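You operate a simulated robot arm through the tools that you are given. There is no shell and no other tool. Be economical: measure what you need, move in short steps, check, and stop when the job is done.

The job below is to be done with a simulated robot arm. You get a single attempt, and the scene is never put back.

JOB
Switch the melter on, set the three heat dials as the card says and start it when warm.
Fine: wait till the displays reach the set heat; it is left running.

It is judged by the outcome, as a careful person would: the job done as asked, and still so three seconds after it is handed in. It fails if anything else is knocked over, pushed out of place, dropped, spilled or broken.

ROBOT AND FRAMES
A 7-joint arm with a two-finger parallel gripper, fixed in place. Base frame: the origin is at the foot of the arm, x ahead of it, y to its left, z up. Lengths are in mm, angles in rad, forces in N, time in s.
Its first joint turns from -2.897 to 2.897 rad. Payload 4.4 kg.
Tool frame: the origin (TCP) lies between the finger pads and is the grasp point; the fingertips stand 23 mm ahead of it; z points along the fingers, y is the line along which they close. The gripper opens to 94 mm. The fingers are 38 mm wide and 10 mm thick; the gripper's body (54 by 96 mm) begins 39 mm behind the TCP.
Orientation is that of the tool frame in the base frame, as a unit quaternion [w, x, y, z]. With the fingers straight down and closing along the base's y, the tool's x points along the base's -x, its y along +y and its z along -z.

CONTROLS
- The arm moves only by the tool step_arm. Its argument "deltas" is a list of rows, each an object (a shift or turn left out is 0, a gripper value left out holds the last) with "translation": the shift along the tool's x, y, z in mm, a list of three; "delta_rot": the turn, a rotation vector about the tool's x, y, z in rad, a list of three; "hand": the closure in counts, from 0 (fully open) to 255 (shut). In form: [{"translation": [dx, dy, dz], "delta_rot": [wx, wy, wz], "hand": hand}, ...]. A call has 1 to 8 rows; each row shifts and turns the commanded pose from where the row before left it, along the tool's axes as they then stand. A row lasts 0.2 s, in which the tool goes at most 50 mm and 0.15 rad; a call with a longer step from one row to the next is refused whole, and so is a gripper value outside its range. A pose out of reach is approached as far as the arm can. The call stops where the force on the tool passes 40 N (or 10 N more than at its start, if that is more) or the arm is blocked; 0.2 s more then pass. Each finger travels about 72 mm/s and halts on what it meets, pressing with about 33 N; the grip force reading is that of the motor and also rises with nothing between the fingers. The clock runs only during rows and for 0.2 s after the last one: add rows that do not move to give the fingers time. It gives the time, the measured TCP pose, the force on the tool (base axes), the opening and the grip force at its end, in the units of the frame above (readings bear some noise), with the torque about the TCP (base axes, N m) and any sound that the robot's microphone picked up, and new pictures: "pictures" is both (left out), scene, wrist or none.
- Cameras (640 x 400 px; columns grow to the right, rows downward): "scene" is fixed at [216.1, -628.6, 1591.9]; the picture's right is [0.88, -0.47, 0.00], its down [-0.14, -0.27, -0.95] and it looks along [0.45, 0.84, -0.30] (base axes); focal length 361 px, centre (320, 200). "wrist" rides on the gripper at [86, 16, -74] in the tool frame; the picture's right is [-0.18, 0.98, 0.00], its down [-0.58, -0.11, -0.81] and it looks along [-0.79, -0.15, 0.59] (tool axes); focal length 243 px, centre (320, 200). There is no depth. A picture from a camera that has moved, and an enlarged one, comes with that camera's place and axes in the base frame and with its lens. The place of the scene camera against the robot may be out by one fixed shift of up to 25 mm in any direction.
- enlarge(camera, box): a new picture of the part [left, top, right, bottom] of that camera's present view, enlarged. No time passes.
- hand_in(): hands the job in; it is judged then, once.

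Work in short steps. Places have to be worked out from the pictures, the camera data and where the tool is seen: move nearer, look again, correct. Check each grasp and each placing, and mend what went wrong. You have 120 turns and 200 pictures in all, those below and enlarged ones among them. Open the gripper and draw the arm clear of the work before you hand the job in, unless the task says otherwise; then end with one line.

The tools are called after "Request:" as a command line: name --argument value ..., lists and objects as JSON in quotes. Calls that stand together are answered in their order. step_arm: Moves the arm, as the interface text tells. Its arguments: {"type":"object","properties":{"deltas":{"type":"array"},"pictures":{"type":"string","enum":["both","scene","wrist","none"]}},"required":["deltas"]} The other tools are called the same way: enlarge (camera, box) takes an enlarged picture of a part of a camera's view; hand_in () hands the job in.

At the start:

```text
time: 0.0
tcp_pos: [594.3, 286.9, 1299.4]
tool_rot: [0.0, 0.001, 1.0, 0.0]
contact_force: [0.9, -0.6, 0.0]
torque: [0.01, -0.03, 0.03]
grip_width: 93.8
grip_force: 0.1
```

scene: 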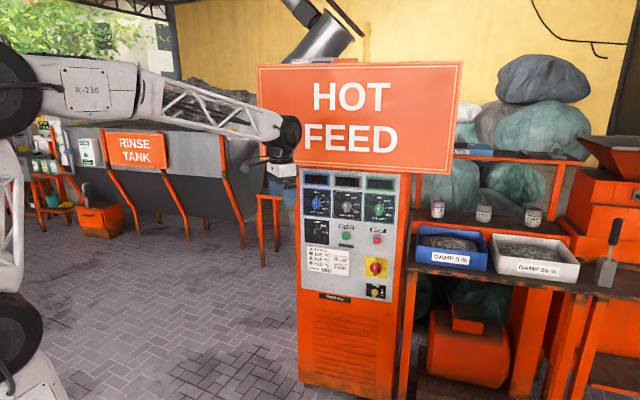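
wrist: 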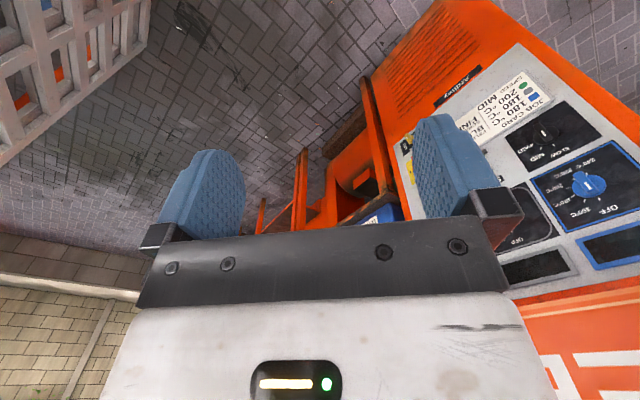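

I'll look closely at the panel and the card first.

Request:
enlarge --camera "scene" --box '[296, 165, 406, 235]'

Request:
enlarge --camera "scene" --box '[296, 235, 406, 305]'

Request:
enlarge --camera "wrist" --box '[400, 40, 640, 190]'

```text
5.71 times, centred on (351, 200) of scene
camera zoom: at [216.1, -628.6, 1591.9], right [0.88, -0.47, 0.0], down [-0.14, -0.27, -0.95], along [0.45, 0.84, -0.3], focal length 2064 px, centre (143, 200)
```

zoom: 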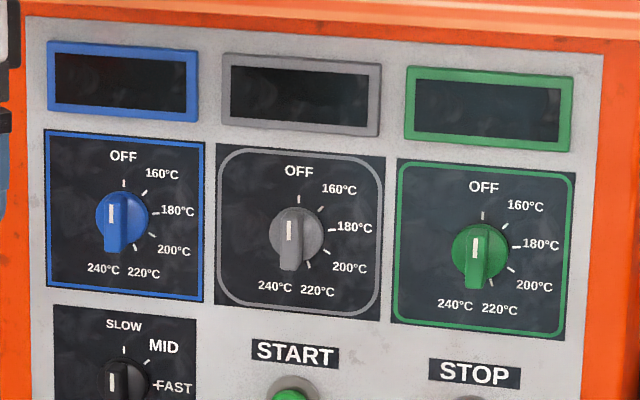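

```text
5.71 times, centred on (351, 270) of scene
camera zoom: at [216.1, -628.6, 1591.9], right [0.88, -0.47, 0.0], down [-0.14, -0.27, -0.95], along [0.45, 0.84, -0.3], focal length 2064 px, centre (143, -200)
```

zoom: 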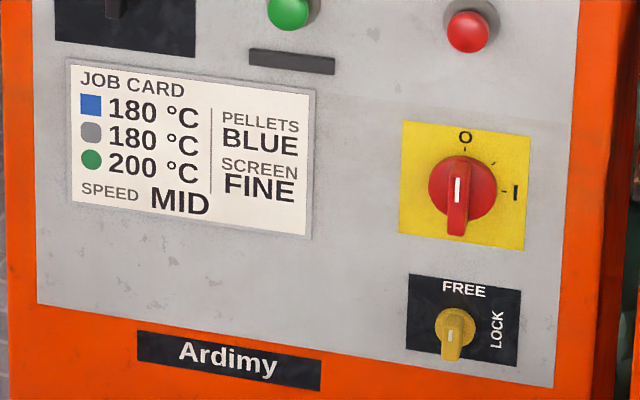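

```text
2.67 times, centred on (520, 115) of wrist
camera zoom: at [508.4, 302.8, 1373.4], right [0.18, 0.98, 0.0], down [0.58, -0.11, 0.81], along [0.79, -0.15, -0.59], focal length 647 px, centre (-213, 427)
```

zoom: 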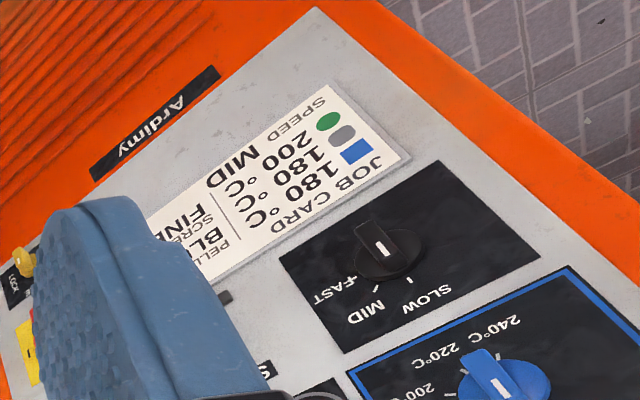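

Triangulating: blue heat knob near (908,697,1107), lock knob near (1094,497,715). The panel faces about (-0.72,-0.69), roughly 1130 mm out. I'll yaw the tool toward it in place, with the fingers part closed.

Request:
step_arm --deltas '[{"delta_rot": [0, 0, -0.128], "hand": 100}, {"delta_rot": [0, 0, -0.128]}, {"delta_rot": [0, 0, -0.128]}, {"delta_rot": [0, 0, -0.128]}, {"delta_rot": [0, 0, -0.128]}, {"delta_rot": [0, 0, -0.128]}, {"delta_rot": [0, -0.143, 0]}, {"delta_rot": [0, -0.143, 0]}]' --pictures "none"

Request:
step_arm --deltas '[{"delta_rot": [0, -0.143, 0]}, {"delta_rot": [0, -0.143, 0]}, {"delta_rot": [0, -0.143, 0]}, {"delta_rot": [0, -0.143, 0]}, {"delta_rot": [0, -0.143, 0]}, {"delta_rot": [0, -0.143, 0]}, {"delta_rot": [0, -0.143, 0]}]' --pictures "both"

```text
time: 1.8
tcp_pos: [594.9, 288.0, 1299.2]
tool_rot: [0.133, -0.371, 0.917, 0.054]
contact_force: [-0.1, -0.3, 0.8]
torque: [0.0, -0.02, -0.01]
grip_width: 57.2
grip_force: 0.1
```

```text
time: 3.4
tcp_pos: [592.6, 287.7, 1303.8]
tool_rot: [0.559, -0.3, 0.74, 0.224]
contact_force: [-3.9, -1.6, 6.3]
torque: [-0.25, 0.28, -0.08]
grip_width: 57.2
grip_force: 0.0
camera wrist: at [514.0, 232.4, 1241.2], right [-0.65, 0.74, 0.17], down [-0.37, -0.5, 0.78], along [0.67, 0.44, 0.6], focal length 243 px, centre (320, 200)
```

scene: 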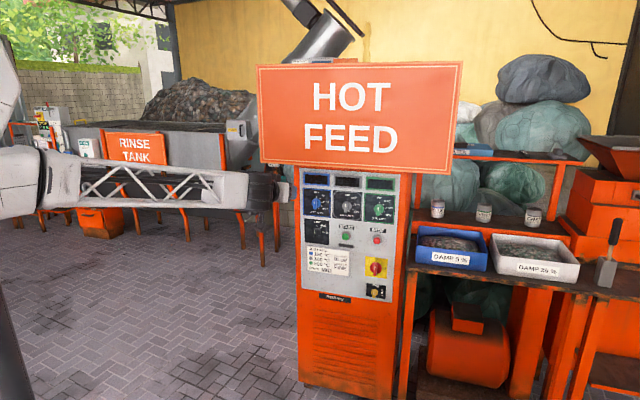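
wrist: 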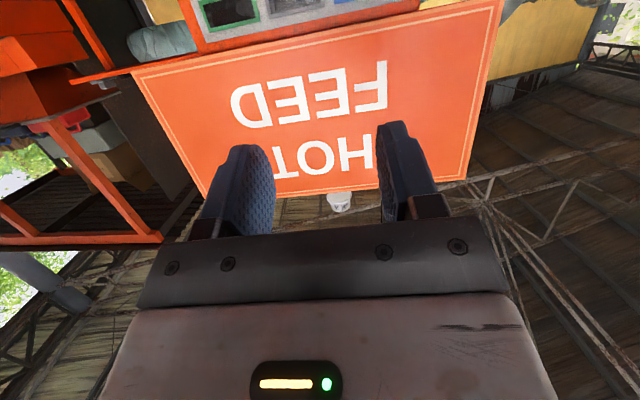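

Panel and sign are roughly coplanar. I'll finish pitching to horizontal and drop down in front of the panel, keeping back about 250 mm.

Request:
step_arm --deltas '[{"delta_rot": [0, -0.142, 0]}, {"delta_rot": [0, -0.142, 0]}, {"translation": [48, 0, 0]}, {"translation": [48, 0, 0]}, {"translation": [48, 0, 0]}, {"translation": [48, 0, 0]}, {"translation": [48, 0, 0]}, {"translation": [48, 0, 0]}]' --pictures "none"

Request:
step_arm --deltas '[{"translation": [10, -10, 40]}, {"translation": [10, -10, 40]}, {"translation": [10, -10, 40]}, {"translation": [10, -10, 40]}, {"translation": [0, 0, 40]}]' --pictures "both"

```text
time: 5.2
tcp_pos: [597.2, 287.3, 1013.6]
tool_rot: [0.656, -0.264, 0.656, 0.264]
contact_force: [-0.5, 0.8, -0.6]
torque: [-0.01, 0.04, -0.05]
grip_width: 57.1
grip_force: 0.1
```

```text
time: 6.4
tcp_pos: [767.9, 395.5, 967.5]
tool_rot: [0.656, -0.266, 0.655, 0.265]
contact_force: [-0.2, 0.6, 1.0]
torque: [0.0, 0.04, -0.02]
grip_width: 57.2
grip_force: 0.2
camera wrist: at [704.3, 355.5, 881.1], right [-0.68, 0.71, 0.18], down [-0.5, -0.64, 0.58], along [0.53, 0.3, 0.79], focal length 243 px, centre (320, 200)
```

scene: 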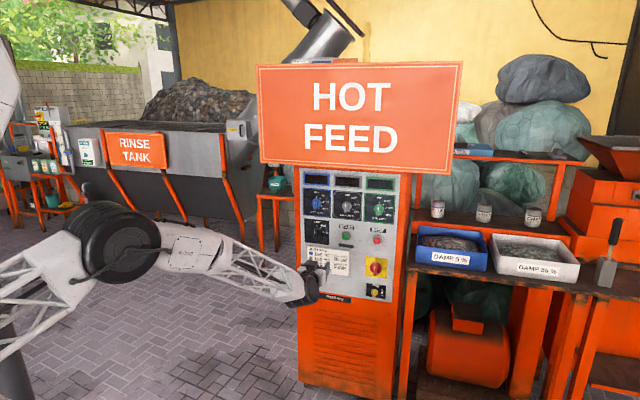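
wrist: 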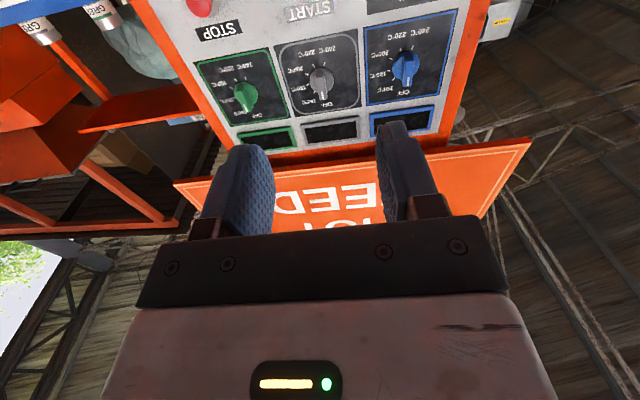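

Knobs are evenly spaced and the tool is perpendicular to the panel. The panel column offsets in tool y come out near -129/-270/-410. I'll lower to look at the main switch and lock area.

Request:
step_arm --deltas '[{"translation": [30, -30, 10]}, {"translation": [30, -30, 10]}, {"translation": [30, -30, 10]}, {"translation": [30, -30, 10]}, {"translation": [30, -30, 10]}, {"translation": [30, -10, 10]}, {"translation": [30, 0, 0]}]' --pictures "wrist"

Request:
enlarge --camera "wrist" --box '[200, 0, 520, 200]'

```text
time: 8.0
tcp_pos: [922.3, 326.2, 762.6]
tool_rot: [0.656, -0.265, 0.655, 0.265]
contact_force: [-0.4, -0.4, 0.1]
torque: [-0.02, 0.01, 0.0]
grip_width: 56.9
grip_force: 0.0
camera wrist: at [857.3, 285.9, 676.1], right [-0.68, 0.71, 0.18], down [-0.51, -0.64, 0.58], along [0.53, 0.3, 0.79], focal length 243 px, centre (320, 200)
```

wrist: 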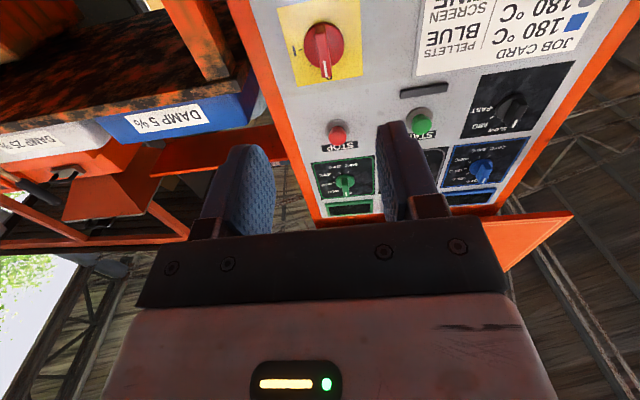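

```text
2.00 times, centred on (360, 100) of wrist
camera zoom: at [857.3, 285.9, 676.1], right [-0.68, 0.71, 0.18], down [-0.51, -0.64, 0.58], along [0.53, 0.3, 0.79], focal length 485 px, centre (240, 400)
```

zoom: 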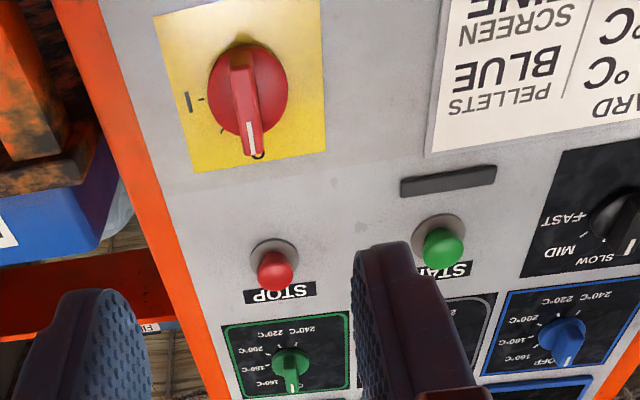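

Request:
enlarge --camera "wrist" --box '[450, 50, 600, 144]'

Request:
enlarge --camera "scene" --box '[302, 212, 334, 232]'

Request:
enlarge --camera "wrist" --box '[260, 0, 390, 90]'

```text
4.26 times, centred on (525, 97) of wrist
camera zoom: at [857.3, 285.9, 676.1], right [-0.68, 0.71, 0.18], down [-0.51, -0.64, 0.58], along [0.53, 0.3, 0.79], focal length 1032 px, centre (-552, 638)
```

zoom: 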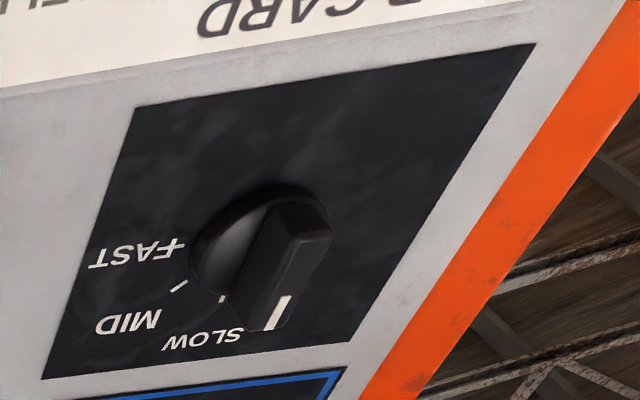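

```text
16.00 times, centred on (318, 222) of scene
camera zoom: at [216.1, -628.6, 1591.9], right [0.88, -0.47, 0.0], down [-0.14, -0.27, -0.95], along [0.45, 0.84, -0.3], focal length 5780 px, centre (352, -152)
```

zoom: 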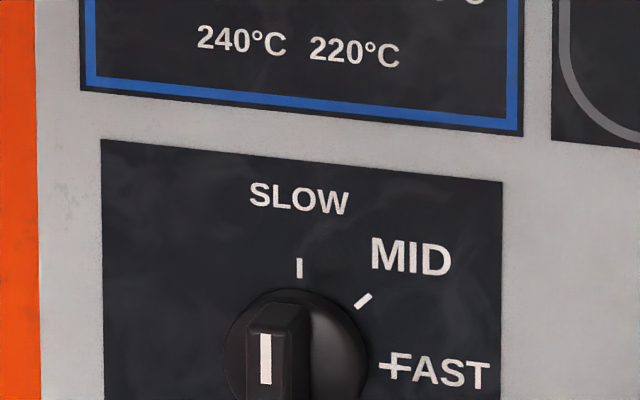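

```text
4.44 times, centred on (325, 45) of wrist
camera zoom: at [857.3, 285.9, 676.1], right [-0.68, 0.71, 0.18], down [-0.51, -0.64, 0.58], along [0.53, 0.3, 0.79], focal length 1078 px, centre (298, 889)
```

zoom: 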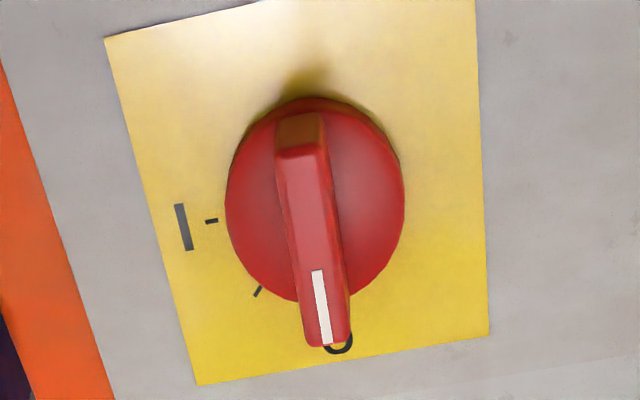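

Main switch bar points to O (I is 90° clockwise); I place it near 56 mm above and 6 mm right of the TCP, about 275 mm ahead. The speed dial is at SLOW, which I wasn't asked to alter. Align with the main switch and approach.

Request:
step_arm --deltas '[{"translation": [-28, -3, 0]}, {"translation": [-28, -3, 20]}, {"translation": [0, 0, 40]}, {"translation": [0, 0, 40]}, {"translation": [0, 0, 40]}, {"translation": [0, 0, 30]}, {"translation": [0, 0, 0]}]' --pictures "both"

```text
time: 9.6
tcp_pos: [1047.8, 436.9, 817.0]
tool_rot: [0.655, -0.265, 0.656, 0.265]
contact_force: [0.4, 0.1, -0.6]
torque: [-0.01, -0.02, -0.01]
grip_width: 57.2
grip_force: 0.0
camera wrist: at [984.1, 397.5, 729.1], right [-0.68, 0.71, 0.18], down [-0.5, -0.64, 0.58], along [0.53, 0.3, 0.79], focal length 243 px, centre (320, 200)
```

scene: 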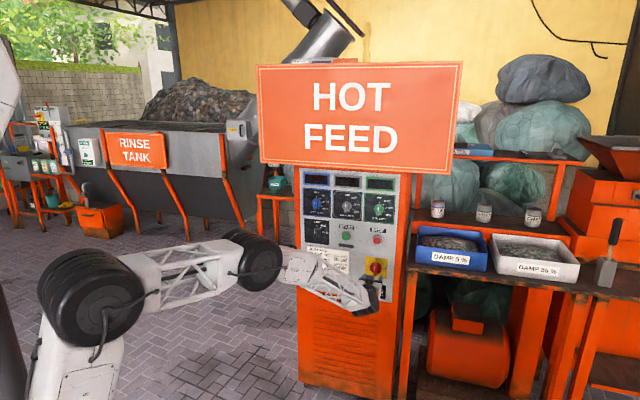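
wrist: 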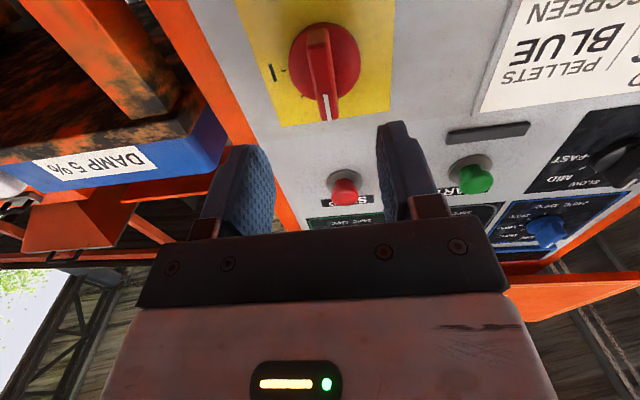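

Using two views: bar face ~84 mm ahead of the TCP, switch centre ~8 mm below and ~4 mm left. Correct and approach part way.

Request:
step_arm --deltas '[{"translation": [8, 4, 20]}, {"translation": [0, 0, 20]}, {"translation": [0, 0, 0]}]' --pictures "wrist"

Request:
enlarge --camera "scene" --box '[335, 245, 415, 305]'

```text
time: 10.4
tcp_pos: [1072.3, 470.9, 806.0]
tool_rot: [0.656, -0.264, 0.656, 0.265]
contact_force: [-0.1, -0.2, 1.1]
torque: [-0.02, -0.02, 0.01]
grip_width: 57.4
grip_force: 0.1
camera wrist: at [1008.5, 430.3, 720.8], right [-0.68, 0.71, 0.18], down [-0.5, -0.64, 0.58], along [0.53, 0.3, 0.79], focal length 243 px, centre (320, 200)
```

wrist: 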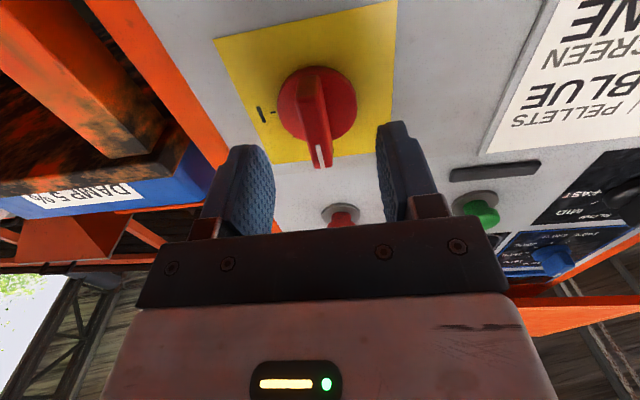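

```text
6.67 times, centred on (375, 275) of scene
camera zoom: at [216.1, -628.6, 1591.9], right [0.88, -0.47, 0.0], down [-0.14, -0.27, -0.95], along [0.45, 0.84, -0.3], focal length 2408 px, centre (-47, -300)
```

zoom: 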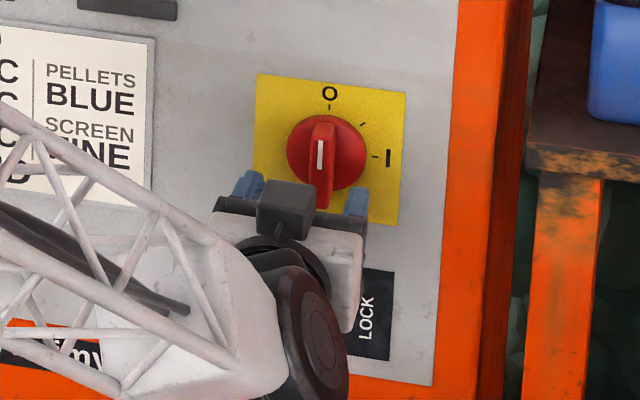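

Re-triangulating with the larger baseline: disc ~93 mm ahead of the TCP, bar face ~68 mm, centre 16 mm up and 6 mm right. The scene view agrees. Correct, advance 35 mm and check.

Request:
step_arm --deltas '[{"translation": [-16, -6, 0]}, {"translation": [0, 0, 20]}, {"translation": [0, 0, 15]}, {"translation": [0, 0, 0]}]' --pictures "wrist"

Request:
enlarge --camera "scene" --box '[335, 245, 415, 305]'

```text
time: 11.4
tcp_pos: [1103.8, 488.8, 823.8]
tool_rot: [0.656, -0.265, 0.656, 0.265]
contact_force: [-0.3, -0.4, 0.0]
torque: [0.0, -0.02, 0.01]
grip_width: 57.1
grip_force: 0.1
camera wrist: at [1040.0, 448.7, 736.5], right [-0.68, 0.71, 0.18], down [-0.5, -0.64, 0.58], along [0.53, 0.3, 0.79], focal length 243 px, centre (320, 200)
```

wrist: 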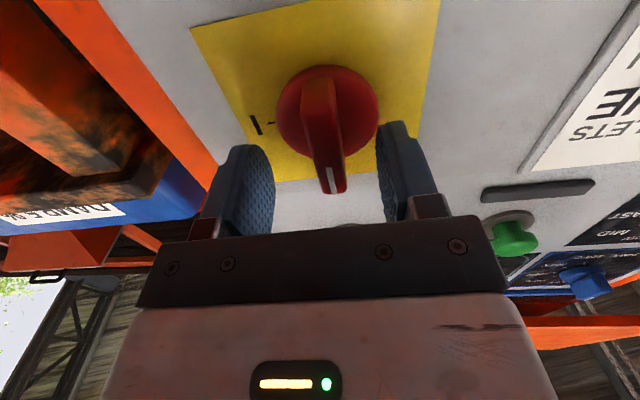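

```text
6.67 times, centred on (375, 275) of scene
camera zoom: at [216.1, -628.6, 1591.9], right [0.88, -0.47, 0.0], down [-0.14, -0.27, -0.95], along [0.45, 0.84, -0.3], focal length 2408 px, centre (-47, -300)
```

zoom: 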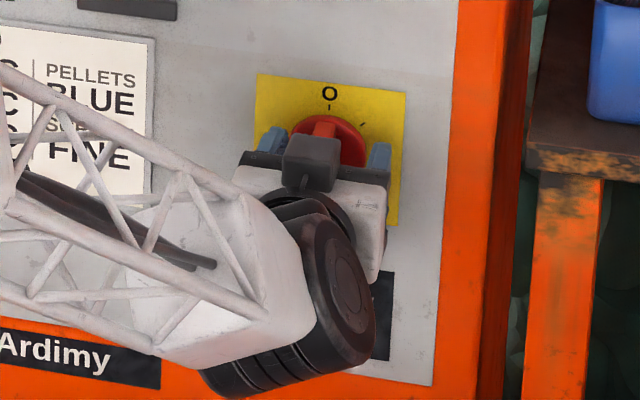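

Well centred; bar face is about level with the fingertips. Advance 17 mm and close on the bar.

Request:
step_arm --deltas '[{"translation": [0, 1, 9]}, {"translation": [0, 1, 8]}, {"hand": 255}, {}, {}, {}, {}]' --pictures "wrist"

```text
time: 11.9
tcp_pos: [1109.7, 494.0, 823.8]
tool_rot: [0.655, -0.265, 0.656, 0.264]
contact_force: [-33.9, -21.8, 14.9]
torque: [0.21, 0.22, 1.39]
grip_width: 60.3
grip_force: 3.3
stopped in row 2: the force on the tool passed its limit at 99 N (the readings are from after the stop); the commanded pose is now the measured one
camera wrist: at [1046.3, 454.3, 735.9], right [-0.68, 0.71, 0.18], down [-0.5, -0.64, 0.58], along [0.53, 0.3, 0.79], focal length 243 px, centre (320, 200)
```

wrist: 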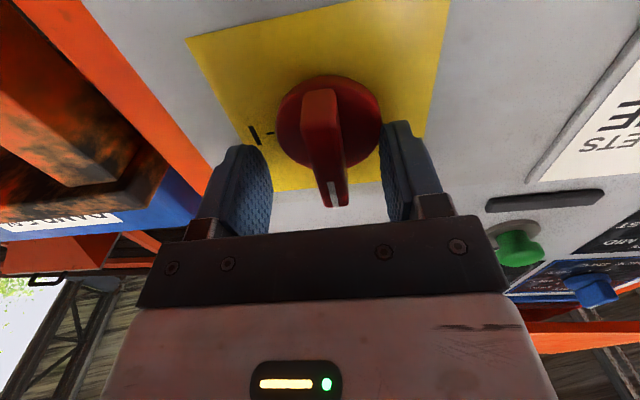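

The +y finger met the disc rim; the bar already stands ~10 mm between the pads. Back off 4 mm, shift 2 mm left and close.

Request:
step_arm --deltas '[{"translation": [0, 0, -4], "hand": 100}, {"translation": [0, 2, 0], "hand": 150}, {"hand": 200}, {"hand": 255}, {}, {}]' --pictures "wrist"

```text
time: 13.5
tcp_pos: [1106.1, 497.5, 821.7]
tool_rot: [0.655, -0.266, 0.655, 0.266]
contact_force: [-16.9, 3.1, 3.7]
torque: [-0.16, 0.3, 1.33]
grip_width: 14.0
grip_force: 45.0
stopped in row 6: the force on the tool passed its limit at 55 N (the readings are from after the stop); the commanded pose is now the measured one
camera wrist: at [1041.2, 456.6, 735.2], right [-0.68, 0.71, 0.18], down [-0.5, -0.64, 0.58], along [0.53, 0.31, 0.79], focal length 243 px, centre (320, 200)
```

wrist: 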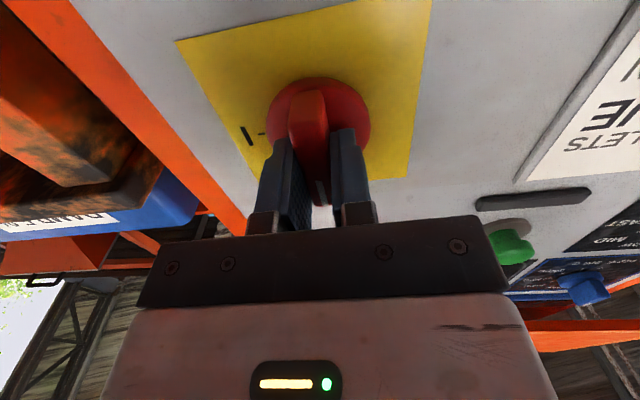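

Bar is gripped (14 mm). Rotate clockwise in steps.

Request:
step_arm --deltas '[{"delta_rot": [0, 0, 0.1]}, {"delta_rot": [0, 0, 0.1]}, {"delta_rot": [0, 0, 0.1]}, {"delta_rot": [0, 0, 0.1]}]' --pictures "wrist"

```text
time: 14.5
tcp_pos: [1107.7, 494.6, 821.4]
tool_rot: [0.59, -0.132, 0.696, 0.387]
contact_force: [23.2, 8.8, -6.2]
torque: [-0.11, -0.03, 1.0]
grip_width: 13.9
grip_force: 44.7
stopped in row 4: the force on the tool passed its limit at 47 N (the readings are from after the stop); the commanded pose is now the measured one
camera wrist: at [1020.2, 477.6, 747.6], right [-0.58, 0.6, 0.55], down [-0.35, -0.79, 0.5], along [0.73, 0.09, 0.67], focal length 243 px, centre (320, 200)
```

wrist: 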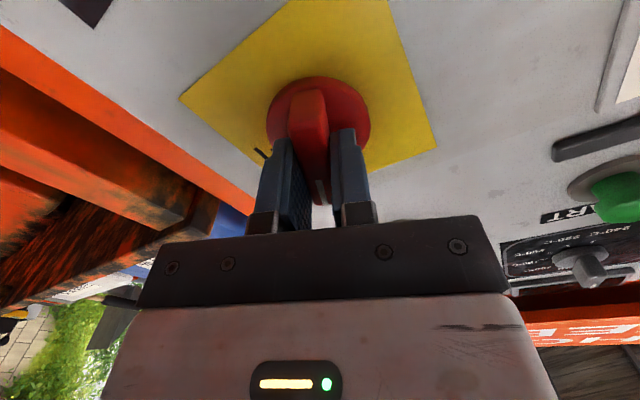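

The knob is turning with the gripper (~0.39 rad so far). Continue.

Request:
step_arm --deltas '[{"delta_rot": [0, 0, 0.1]}, {"delta_rot": [0, 0, 0.1]}, {"delta_rot": [0, 0, 0.1]}, {"delta_rot": [0, 0, 0.1]}, {"delta_rot": [0, 0, 0.1]}, {"delta_rot": [0, 0, 0.1]}]' --pictures "wrist"

```text
time: 14.9
tcp_pos: [1106.8, 495.1, 821.6]
tool_rot: [0.578, -0.11, 0.699, 0.406]
contact_force: [23.4, 10.7, -6.8]
torque: [0.07, -0.2, 0.9]
grip_width: 14.0
grip_force: 44.6
stopped in row 1: the force on the tool passed its limit at 41 N (the readings are from after the stop); the commanded pose is now the measured one
camera wrist: at [1017.3, 480.5, 750.6], right [-0.55, 0.58, 0.6], down [-0.33, -0.81, 0.48], along [0.76, 0.06, 0.64], focal length 243 px, centre (320, 200)
```

wrist: 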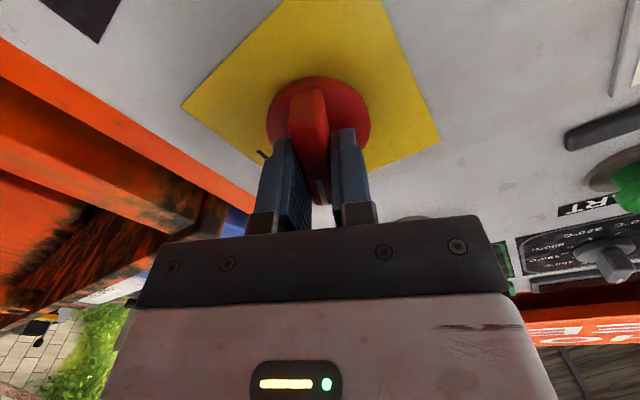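

The residual force is mostly a pull along the tool axis, so I'll feed 1.5 mm forward while turning.

Request:
step_arm --deltas '[{"translation": [0, 0, 1.5]}, {"delta_rot": [0, 0, 0.07]}, {"delta_rot": [0, 0, 0.07]}, {"delta_rot": [0, 0, 0.07]}, {"delta_rot": [0, 0, 0.07]}, {"delta_rot": [0, 0, 0.07]}, {"delta_rot": [0, 0, 0.07]}]' --pictures "none"

```text
time: 16.4
tcp_pos: [1108.4, 493.6, 820.3]
tool_rot: [0.495, 0.019, 0.708, 0.502]
contact_force: [13.2, 0.7, -5.8]
torque: [0.43, -0.57, 0.57]
grip_width: 14.1
grip_force: 44.7
stopped in row 7: the force on the tool passed its limit at 43 N (the readings are from after the stop); the commanded pose is now the measured one
```

About 47° turned. Continue.

Request:
step_arm --deltas '[{"translation": [0, 0, 0.7]}, {"delta_rot": [0, 0, 0.07]}, {"delta_rot": [0, 0, 0.07]}, {"delta_rot": [0, 0, 0.07]}, {"delta_rot": [0, 0, 0.07]}, {"delta_rot": [0, 0, 0.07]}, {"delta_rot": [0, 0, 0.07]}, {"delta_rot": [0, 0, 0.07]}]' --pictures "none"

Request:
step_arm --deltas '[{"delta_rot": [0, 0, 0.07]}, {"delta_rot": [0, 0, 0.07]}, {"delta_rot": [0, 0, 0.07]}, {"delta_rot": [0, 0, 0.05]}]' --pictures "both"

```text
time: 17.4
tcp_pos: [1108.9, 492.8, 818.5]
tool_rot: [0.439, 0.095, 0.702, 0.552]
contact_force: [18.3, 4.2, -6.7]
torque: [0.32, -0.46, 0.9]
grip_width: 14.3
grip_force: 45.3
stopped in row 5: the force on the tool passed its limit at 42 N (the readings are from after the stop); the commanded pose is now the measured one
```

```text
time: 17.9
tcp_pos: [1109.5, 492.2, 818.1]
tool_rot: [0.423, 0.117, 0.7, 0.564]
contact_force: [23.3, 10.6, -7.6]
torque: [0.55, -0.66, 0.53]
grip_width: 14.1
grip_force: 44.8
stopped in row 2: the force on the tool passed its limit at 42 N (the readings are from after the stop); the commanded pose is now the measured one
camera wrist: at [997.6, 502.0, 793.0], right [-0.19, 0.21, 0.96], down [-0.19, -0.97, 0.17], along [0.96, -0.15, 0.23], focal length 243 px, centre (320, 200)
```

scene: 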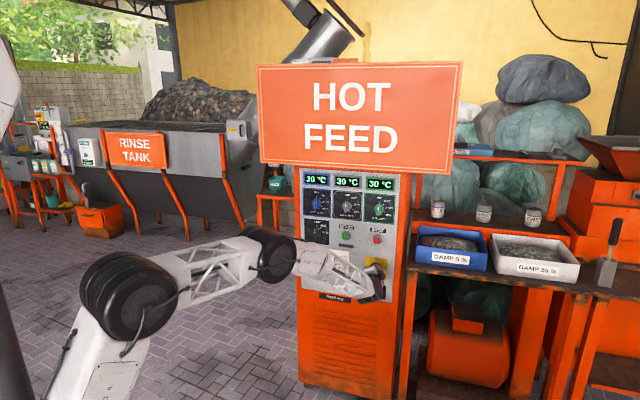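
wrist: 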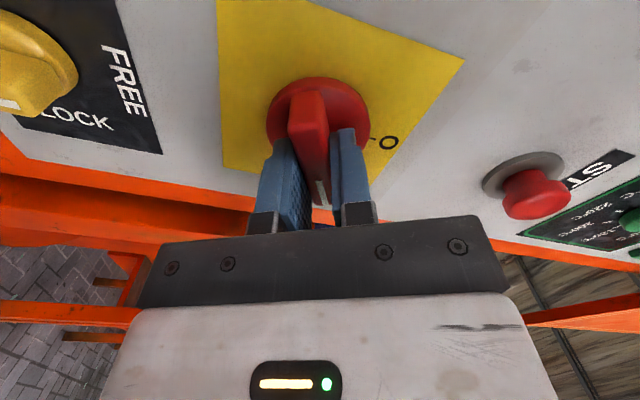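

Displays lit at 30 °C; about 63° turned. Continue to 90°.

Request:
step_arm --deltas '[{"translation": [0, 0, 1.5]}, {"delta_rot": [0, 0, 0.07]}, {"delta_rot": [0, 0, 0.07]}, {"delta_rot": [0, 0, 0.07]}, {"delta_rot": [0, 0, 0.07]}, {"delta_rot": [0, 0, 0.07]}, {"delta_rot": [0, 0, 0.07]}, {"delta_rot": [0, 0, 0.06]}]' --pictures "none"

Request:
step_arm --deltas '[{"translation": [0, 0, 1]}]' --pictures "wrist"

```text
time: 19.3
tcp_pos: [1109.7, 492.5, 816.9]
tool_rot: [0.319, 0.236, 0.67, 0.628]
contact_force: [18.6, 8.5, -9.6]
torque: [0.68, -0.72, -0.39]
grip_width: 14.1
grip_force: 44.7
stopped in row 7: the force on the tool passed its limit at 41 N (the readings are from after the stop); the commanded pose is now the measured one
```

```text
time: 19.7
tcp_pos: [1110.6, 492.7, 815.6]
tool_rot: [0.319, 0.237, 0.67, 0.628]
contact_force: [-31.4, -21.3, 2.2]
torque: [0.79, -0.75, 0.23]
grip_width: 14.3
grip_force: 44.6
camera wrist: at [996.3, 504.8, 821.1], right [0.04, -0.03, 1.0], down [-0.18, -0.98, -0.02], along [0.98, -0.18, -0.05], focal length 243 px, centre (320, 200)
```

wrist: 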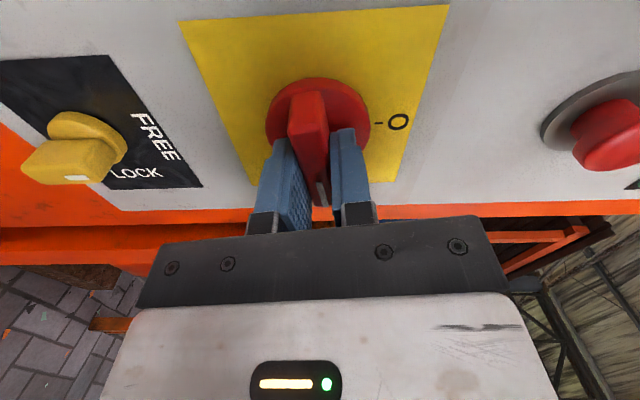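

82.5° now; finish with a slight back-off and the last 0.13 rad.

Request:
step_arm --deltas '[{"translation": [0, 0, -0.5]}, {"delta_rot": [0, 0, 0.05]}, {"delta_rot": [0, 0, 0.05]}, {"delta_rot": [0, 0, 0.04]}]' --pictures "none"

```text
time: 20.7
tcp_pos: [1110.5, 493.5, 814.0]
tool_rot: [0.275, 0.283, 0.652, 0.647]
contact_force: [-9.4, -16.0, -14.2]
torque: [0.14, -1.05, 1.24]
grip_width: 14.0
grip_force: 44.6
```

Now at 90°. Release and back away.

Request:
step_arm --deltas '[{"hand": 140}, {}, {"translation": [0, 0, -10]}, {"translation": [0, 0, -40]}, {"translation": [0, 0, -40]}, {"translation": [0, 0, -40]}]' --pictures "both"

Request:
enlarge --camera "scene" --box '[296, 165, 416, 305]'

```text
time: 22.1
tcp_pos: [1016.4, 403.9, 816.8]
tool_rot: [0.275, 0.282, 0.651, 0.649]
contact_force: [1.1, -0.3, -0.4]
torque: [-0.01, -0.02, 0.01]
grip_width: 42.5
grip_force: 0.0
camera wrist: at [904.4, 416.3, 834.7], right [0.14, -0.13, 0.98], down [-0.18, -0.98, -0.11], along [0.97, -0.17, -0.16], focal length 243 px, centre (320, 200)
```

scene: 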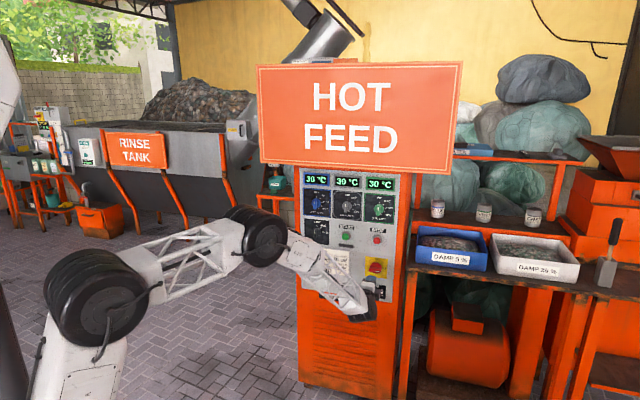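
wrist: 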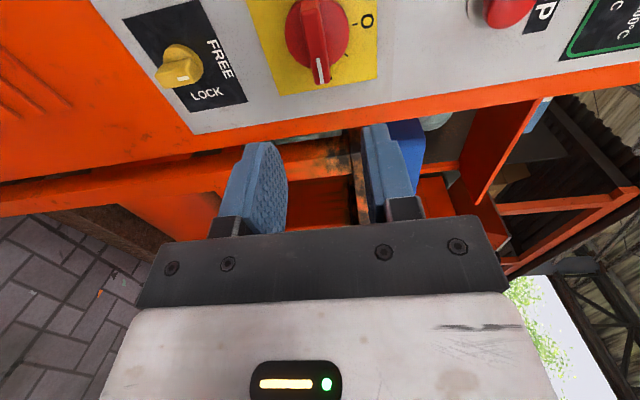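

```text
2.86 times, centred on (356, 235) of scene
camera zoom: at [216.1, -628.6, 1591.9], right [0.88, -0.47, 0.0], down [-0.14, -0.27, -0.95], along [0.45, 0.84, -0.3], focal length 1032 px, centre (217, 100)
```

zoom: 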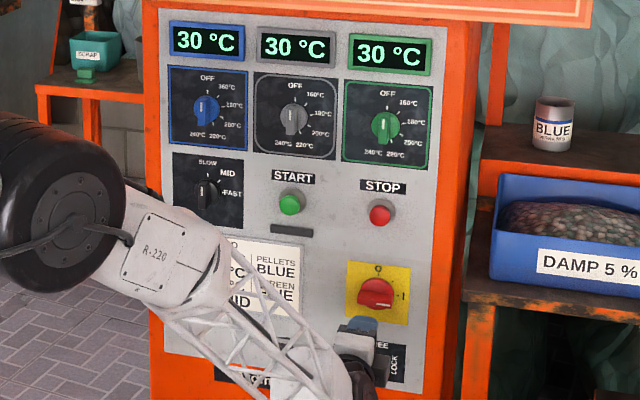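

Switch is at I. Rotate back upright and go up to the green heat dial.

Request:
step_arm --deltas '[{"translation": [0, 25, -5], "delta_rot": [0, 0, -0.143]}, {"delta_rot": [0, 0, -0.143]}, {"delta_rot": [0, 0, -0.143]}, {"delta_rot": [0, 0, -0.143]}, {"delta_rot": [0, 0, -0.143]}, {"delta_rot": [0, 0, -0.143]}, {"delta_rot": [0, 0, -0.143]}, {"delta_rot": [0, 0, -0.143]}]' --pictures "none"

Request:
step_arm --deltas '[{"delta_rot": [0, 0, -0.143]}, {"delta_rot": [0, 0, -0.143]}, {"delta_rot": [0, 0, -0.144]}, {"translation": [-45, 0, 0]}, {"translation": [-45, 0, 0]}, {"translation": [-45, 0, 0]}, {"translation": [-45, 0, 0]}, {}]' --pictures "both"

```text
time: 23.9
tcp_pos: [1012.5, 400.0, 841.5]
tool_rot: [0.582, -0.116, 0.7, 0.396]
contact_force: [-1.0, -0.4, 0.5]
torque: [0.0, -0.02, -0.04]
grip_width: 42.2
grip_force: 0.0
```

```text
time: 25.7
tcp_pos: [1013.8, 400.6, 1022.7]
tool_rot: [0.654, -0.262, 0.659, 0.263]
contact_force: [-1.1, 0.2, 0.2]
torque: [-0.02, 0.0, 0.02]
grip_width: 42.7
grip_force: 0.1
camera wrist: at [947.8, 361.3, 936.6], right [-0.68, 0.71, 0.19], down [-0.5, -0.63, 0.59], along [0.54, 0.3, 0.79], focal length 243 px, centre (320, 200)
```

scene: 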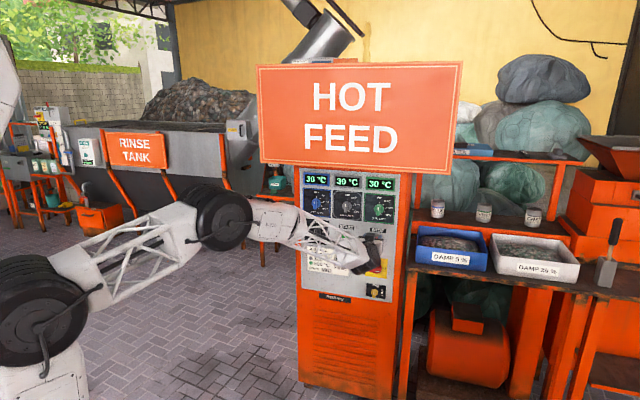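
wrist: 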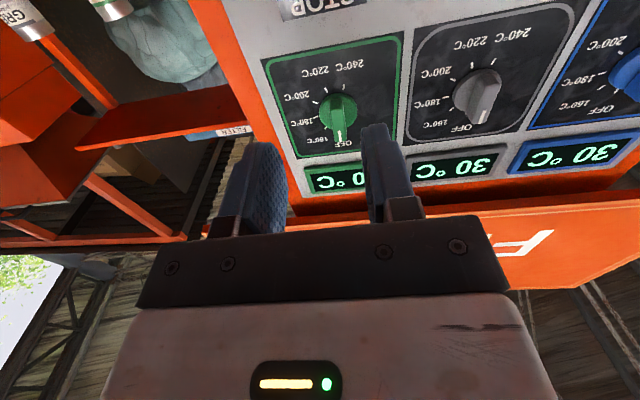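

Green knob is about 66 mm up, 7 mm left, ~160 mm ahead. Align and approach.

Request:
step_arm --deltas '[{"translation": [-34, 3, 0]}, {"translation": [-34, 4, 0]}, {"translation": [0, 0, 30]}, {"translation": [0, 0, 40]}, {}]' --pictures "wrist"

Request:
enlarge --camera "scene" --box '[335, 165, 415, 225]'

```text
time: 26.9
tcp_pos: [1061.7, 452.0, 1090.6]
tool_rot: [0.653, -0.262, 0.66, 0.263]
contact_force: [0.2, 0.6, 0.0]
torque: [-0.01, 0.01, 0.02]
grip_width: 42.1
grip_force: 0.0
camera wrist: at [997.8, 413.2, 1004.9], right [-0.68, 0.71, 0.19], down [-0.5, -0.63, 0.59], along [0.54, 0.3, 0.79], focal length 243 px, centre (320, 200)
```

wrist: 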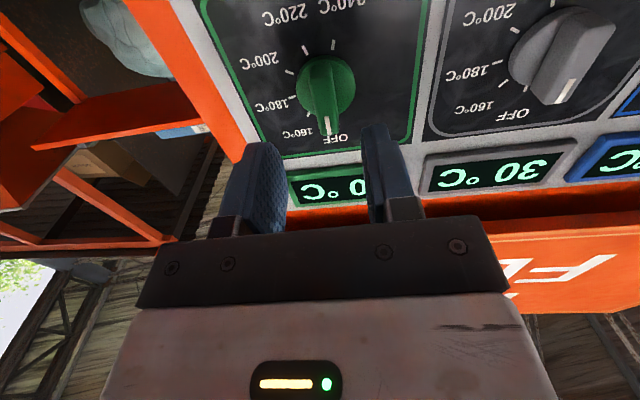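

```text
6.67 times, centred on (375, 195) of scene
camera zoom: at [216.1, -628.6, 1591.9], right [0.88, -0.47, 0.0], down [-0.14, -0.27, -0.95], along [0.45, 0.84, -0.3], focal length 2408 px, centre (-47, 233)
```

zoom: 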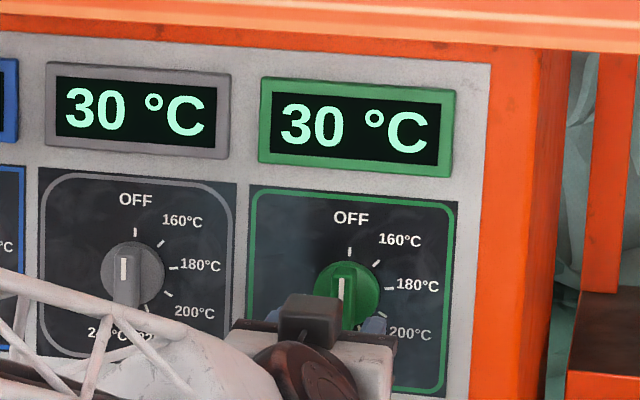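

Estimate now: knob ~15 mm above TCP, ~110 mm ahead. Correct and advance.

Request:
step_arm --deltas '[{"translation": [-15, 2, 0]}, {"translation": [0, 0, 25]}, {"translation": [0, 0, 20]}, {}]' --pictures "wrist"

Request:
enlarge --camera "scene" --box '[335, 165, 415, 225]'

```text
time: 27.9
tcp_pos: [1094.6, 487.9, 1105.9]
tool_rot: [0.654, -0.262, 0.659, 0.264]
contact_force: [-0.3, 0.5, 0.0]
torque: [0.02, 0.02, -0.01]
grip_width: 42.6
grip_force: 0.1
camera wrist: at [1029.3, 447.3, 1020.4], right [-0.68, 0.71, 0.19], down [-0.5, -0.63, 0.59], along [0.54, 0.3, 0.79], focal length 243 px, centre (320, 200)
```

wrist: 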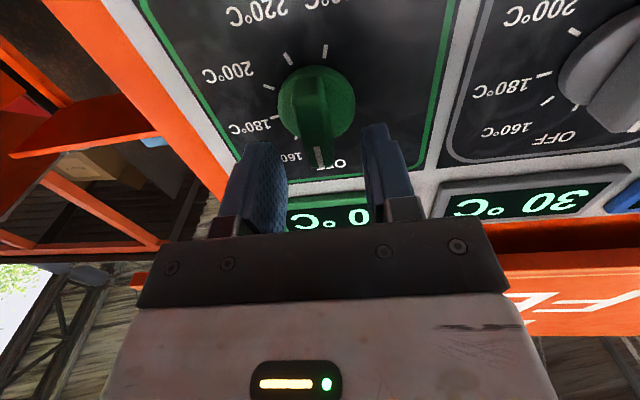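

```text
6.67 times, centred on (375, 195) of scene
camera zoom: at [216.1, -628.6, 1591.9], right [0.88, -0.47, 0.0], down [-0.14, -0.27, -0.95], along [0.45, 0.84, -0.3], focal length 2408 px, centre (-47, 233)
```

zoom: 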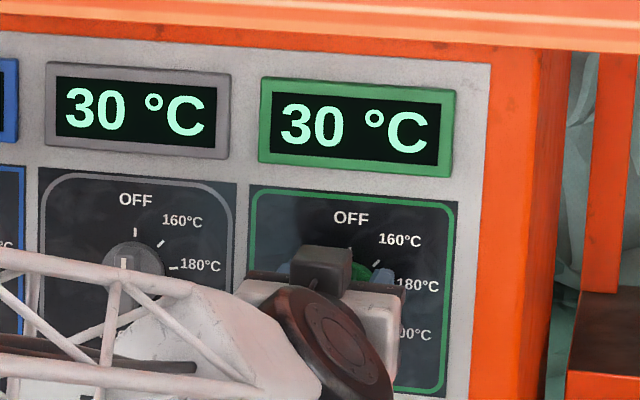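

Knob nearly aligned: ~3 mm right; bar face ~35 mm ahead, disc ~60 mm. Advance 18 mm and check.

Request:
step_arm --deltas '[{"translation": [0, -3, 0]}, {"translation": [0, 0, 9]}, {"translation": [0, 0, 9]}, {}]' --pictures "wrist"

```text
time: 28.9
tcp_pos: [1106.1, 497.7, 1105.4]
tool_rot: [0.653, -0.261, 0.66, 0.263]
contact_force: [0.0, -0.3, -0.4]
torque: [-0.03, 0.03, 0.0]
grip_width: 42.3
grip_force: 0.1
camera wrist: at [1041.6, 457.8, 1020.0], right [-0.68, 0.71, 0.19], down [-0.5, -0.63, 0.59], along [0.54, 0.3, 0.79], focal length 243 px, centre (320, 200)
```

wrist: 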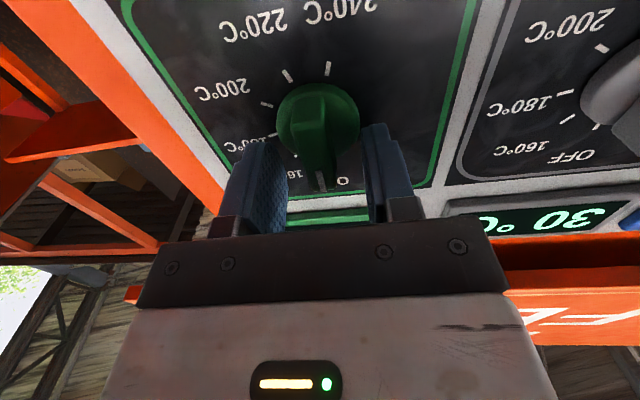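

Bar face is ~4 mm behind the tips. Advance 8 mm more and close gradually.

Request:
step_arm --deltas '[{"translation": [0, -2, 4]}, {"translation": [0, 0, 4]}, {"hand": 180}, {"hand": 255}, {}, {}]' --pictures "wrist"

```text
time: 29.3
tcp_pos: [1108.2, 496.9, 1106.2]
tool_rot: [0.654, -0.262, 0.659, 0.263]
contact_force: [-29.5, -14.9, 3.3]
torque: [-0.13, 0.29, 0.93]
grip_width: 46.0
grip_force: 4.2
stopped in row 1: the force on the tool passed its limit at 61 N (the readings are from after the stop); the commanded pose is now the measured one
camera wrist: at [1043.9, 456.8, 1020.2], right [-0.68, 0.71, 0.19], down [-0.5, -0.63, 0.59], along [0.54, 0.3, 0.79], focal length 243 px, centre (320, 200)
```

wrist: 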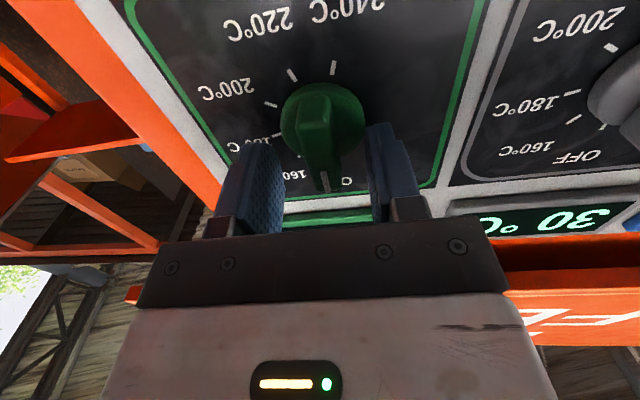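

Disc rim touched again at the same depth as the main switch. Back off 2.5 mm, recentre, close.

Request:
step_arm --deltas '[{"translation": [0, 0, -2.5], "hand": 140}, {"translation": [0, 2, 0], "hand": 180}, {"hand": 220}, {}, {"hand": 240}, {}]' --pictures "wrist"

```text
time: 30.7
tcp_pos: [1105.8, 497.5, 1107.0]
tool_rot: [0.653, -0.262, 0.66, 0.264]
contact_force: [-12.6, 8.5, 1.5]
torque: [0.18, 0.06, 1.08]
grip_width: 14.1
grip_force: 45.7
camera wrist: at [1040.4, 457.4, 1020.3], right [-0.68, 0.71, 0.19], down [-0.5, -0.63, 0.59], along [0.54, 0.3, 0.79], focal length 243 px, centre (320, 200)
```

wrist: 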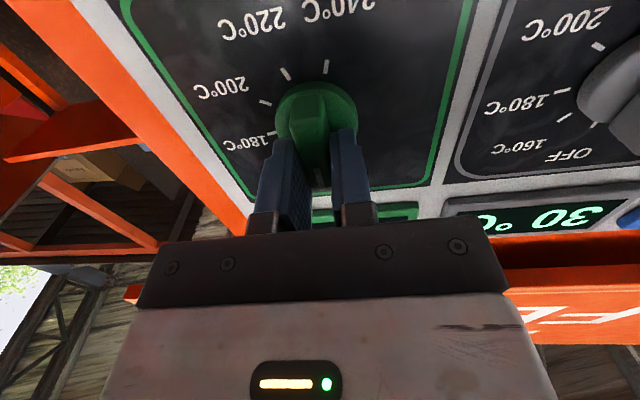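

Gripped. Begin turning towards 200 °C (120°).

Request:
step_arm --deltas '[{"translation": [0, 0.5, 0]}, {"delta_rot": [0, 0, 0.08]}, {"delta_rot": [0, 0, 0.08]}, {"delta_rot": [0, 0, 0.08]}, {"delta_rot": [0, 0, 0.08]}, {"delta_rot": [0, 0, 0.08]}, {"delta_rot": [0, 0, 0.08]}, {"delta_rot": [0, 0, 0.08]}]' --pictures "none"

Request:
step_arm --deltas '[{"delta_rot": [0, 0, 0.05]}, {"delta_rot": [0, 0, 0.05]}]' --pictures "wrist"

```text
time: 31.9
tcp_pos: [1106.4, 494.1, 1106.0]
tool_rot: [0.609, -0.162, 0.691, 0.354]
contact_force: [15.1, 1.9, -0.8]
torque: [0.25, -0.41, 0.67]
grip_width: 14.3
grip_force: 45.2
stopped in row 5: the force on the tool passed its limit at 43 N (the readings are from after the stop); the commanded pose is now the measured one
```

```text
time: 32.5
tcp_pos: [1107.9, 494.6, 1105.1]
tool_rot: [0.59, -0.127, 0.698, 0.385]
contact_force: [24.0, -3.6, -0.5]
torque: [-0.46, 0.15, 0.83]
grip_width: 14.6
grip_force: 44.9
camera wrist: at [1021.0, 477.7, 1032.3], right [-0.57, 0.61, 0.55], down [-0.36, -0.79, 0.5], along [0.74, 0.09, 0.67], focal length 243 px, centre (320, 200)
```

wrist: 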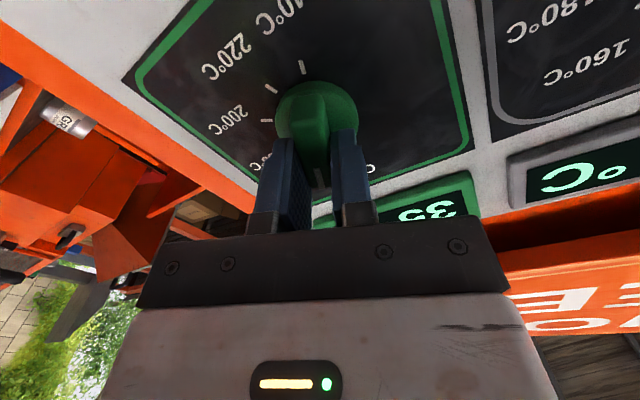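

Heating has begun (35). Relieve side forces a bit and continue turning.

Request:
step_arm --deltas '[{"translation": [-0.2, -0.4, 0.4]}, {"delta_rot": [0, 0, 0.07]}, {"delta_rot": [0, 0, 0.07]}, {"delta_rot": [0, 0, 0.07]}, {"delta_rot": [0, 0, 0.07]}, {"delta_rot": [0, 0, 0.07]}, {"delta_rot": [0, 0, 0.07]}, {"delta_rot": [0, 0, 0.07]}]' --pictures "none"

Request:
step_arm --deltas '[{"delta_rot": [0, 0, 0.07]}, {"delta_rot": [0, 0, 0.07]}, {"delta_rot": [0, 0, 0.07]}, {"delta_rot": [0, 0, 0.07]}, {"delta_rot": [0, 0, 0.07]}]' --pictures "wrist"

```text
time: 33.3
tcp_pos: [1109.0, 493.6, 1104.6]
tool_rot: [0.562, -0.077, 0.706, 0.424]
contact_force: [22.7, 5.8, -1.4]
torque: [0.2, -0.38, 0.55]
grip_width: 14.3
grip_force: 44.8
stopped in row 4: the force on the tool passed its limit at 44 N (the readings are from after the stop); the commanded pose is now the measured one
```

```text
time: 34.0
tcp_pos: [1108.7, 492.9, 1104.2]
tool_rot: [0.531, -0.028, 0.71, 0.461]
contact_force: [24.0, 8.6, -3.1]
torque: [0.25, -0.37, 0.59]
grip_width: 14.2
grip_force: 45.4
stopped in row 3: the force on the tool passed its limit at 43 N (the readings are from after the stop); the commanded pose is now the measured one
camera wrist: at [1010.1, 489.4, 1047.0], right [-0.44, 0.48, 0.76], down [-0.28, -0.88, 0.39], along [0.85, -0.04, 0.52], focal length 243 px, centre (320, 200)
```

wrist: 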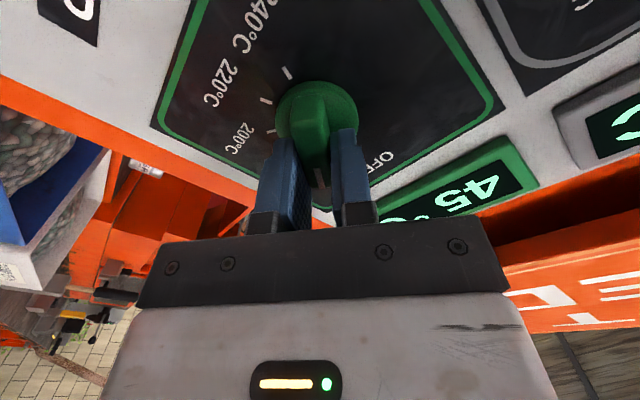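

38.7° so far. Add a small forward feed per row, as a pull persists.

Request:
step_arm --deltas '[{"translation": [0, 0, 0.6]}, {"translation": [0, 0, 0.2], "delta_rot": [0, 0, 0.07]}, {"translation": [0, 0, 0.2], "delta_rot": [0, 0, 0.07]}, {"translation": [0, 0, 0.2], "delta_rot": [0, 0, 0.07]}, {"translation": [0, 0, 0.2], "delta_rot": [0, 0, 0.07]}, {"translation": [0, 0, 0.2], "delta_rot": [0, 0, 0.07]}, {"translation": [0, 0, 0.2], "delta_rot": [0, 0, 0.07]}, {"translation": [0, 0, 0.2], "delta_rot": [0, 0, 0.07]}]' --pictures "none"

Request:
step_arm --deltas '[{"translation": [0, 0, 0.2], "delta_rot": [0, 0, 0.07]}, {"translation": [0, 0, 0.2], "delta_rot": [0, 0, 0.07]}, {"translation": [0, 0, 0.2], "delta_rot": [0, 0, 0.07]}, {"translation": [0, 0, 0.2], "delta_rot": [0, 0, 0.07]}]' --pictures "none"

```text
time: 35.1
tcp_pos: [1110.5, 492.1, 1101.5]
tool_rot: [0.468, 0.064, 0.708, 0.525]
contact_force: [-0.6, -6.5, -2.6]
torque: [0.48, -0.54, 0.42]
grip_width: 14.5
grip_force: 45.6
stopped in row 5: the force on the tool passed its limit at 42 N (the readings are from after the stop); the commanded pose is now the measured one
```

```text
time: 36.1
tcp_pos: [1111.2, 490.4, 1098.2]
tool_rot: [0.39, 0.164, 0.693, 0.584]
contact_force: [-1.6, -36.6, -16.1]
torque: [0.02, -0.35, 0.73]
grip_width: 14.3
grip_force: 44.7
```

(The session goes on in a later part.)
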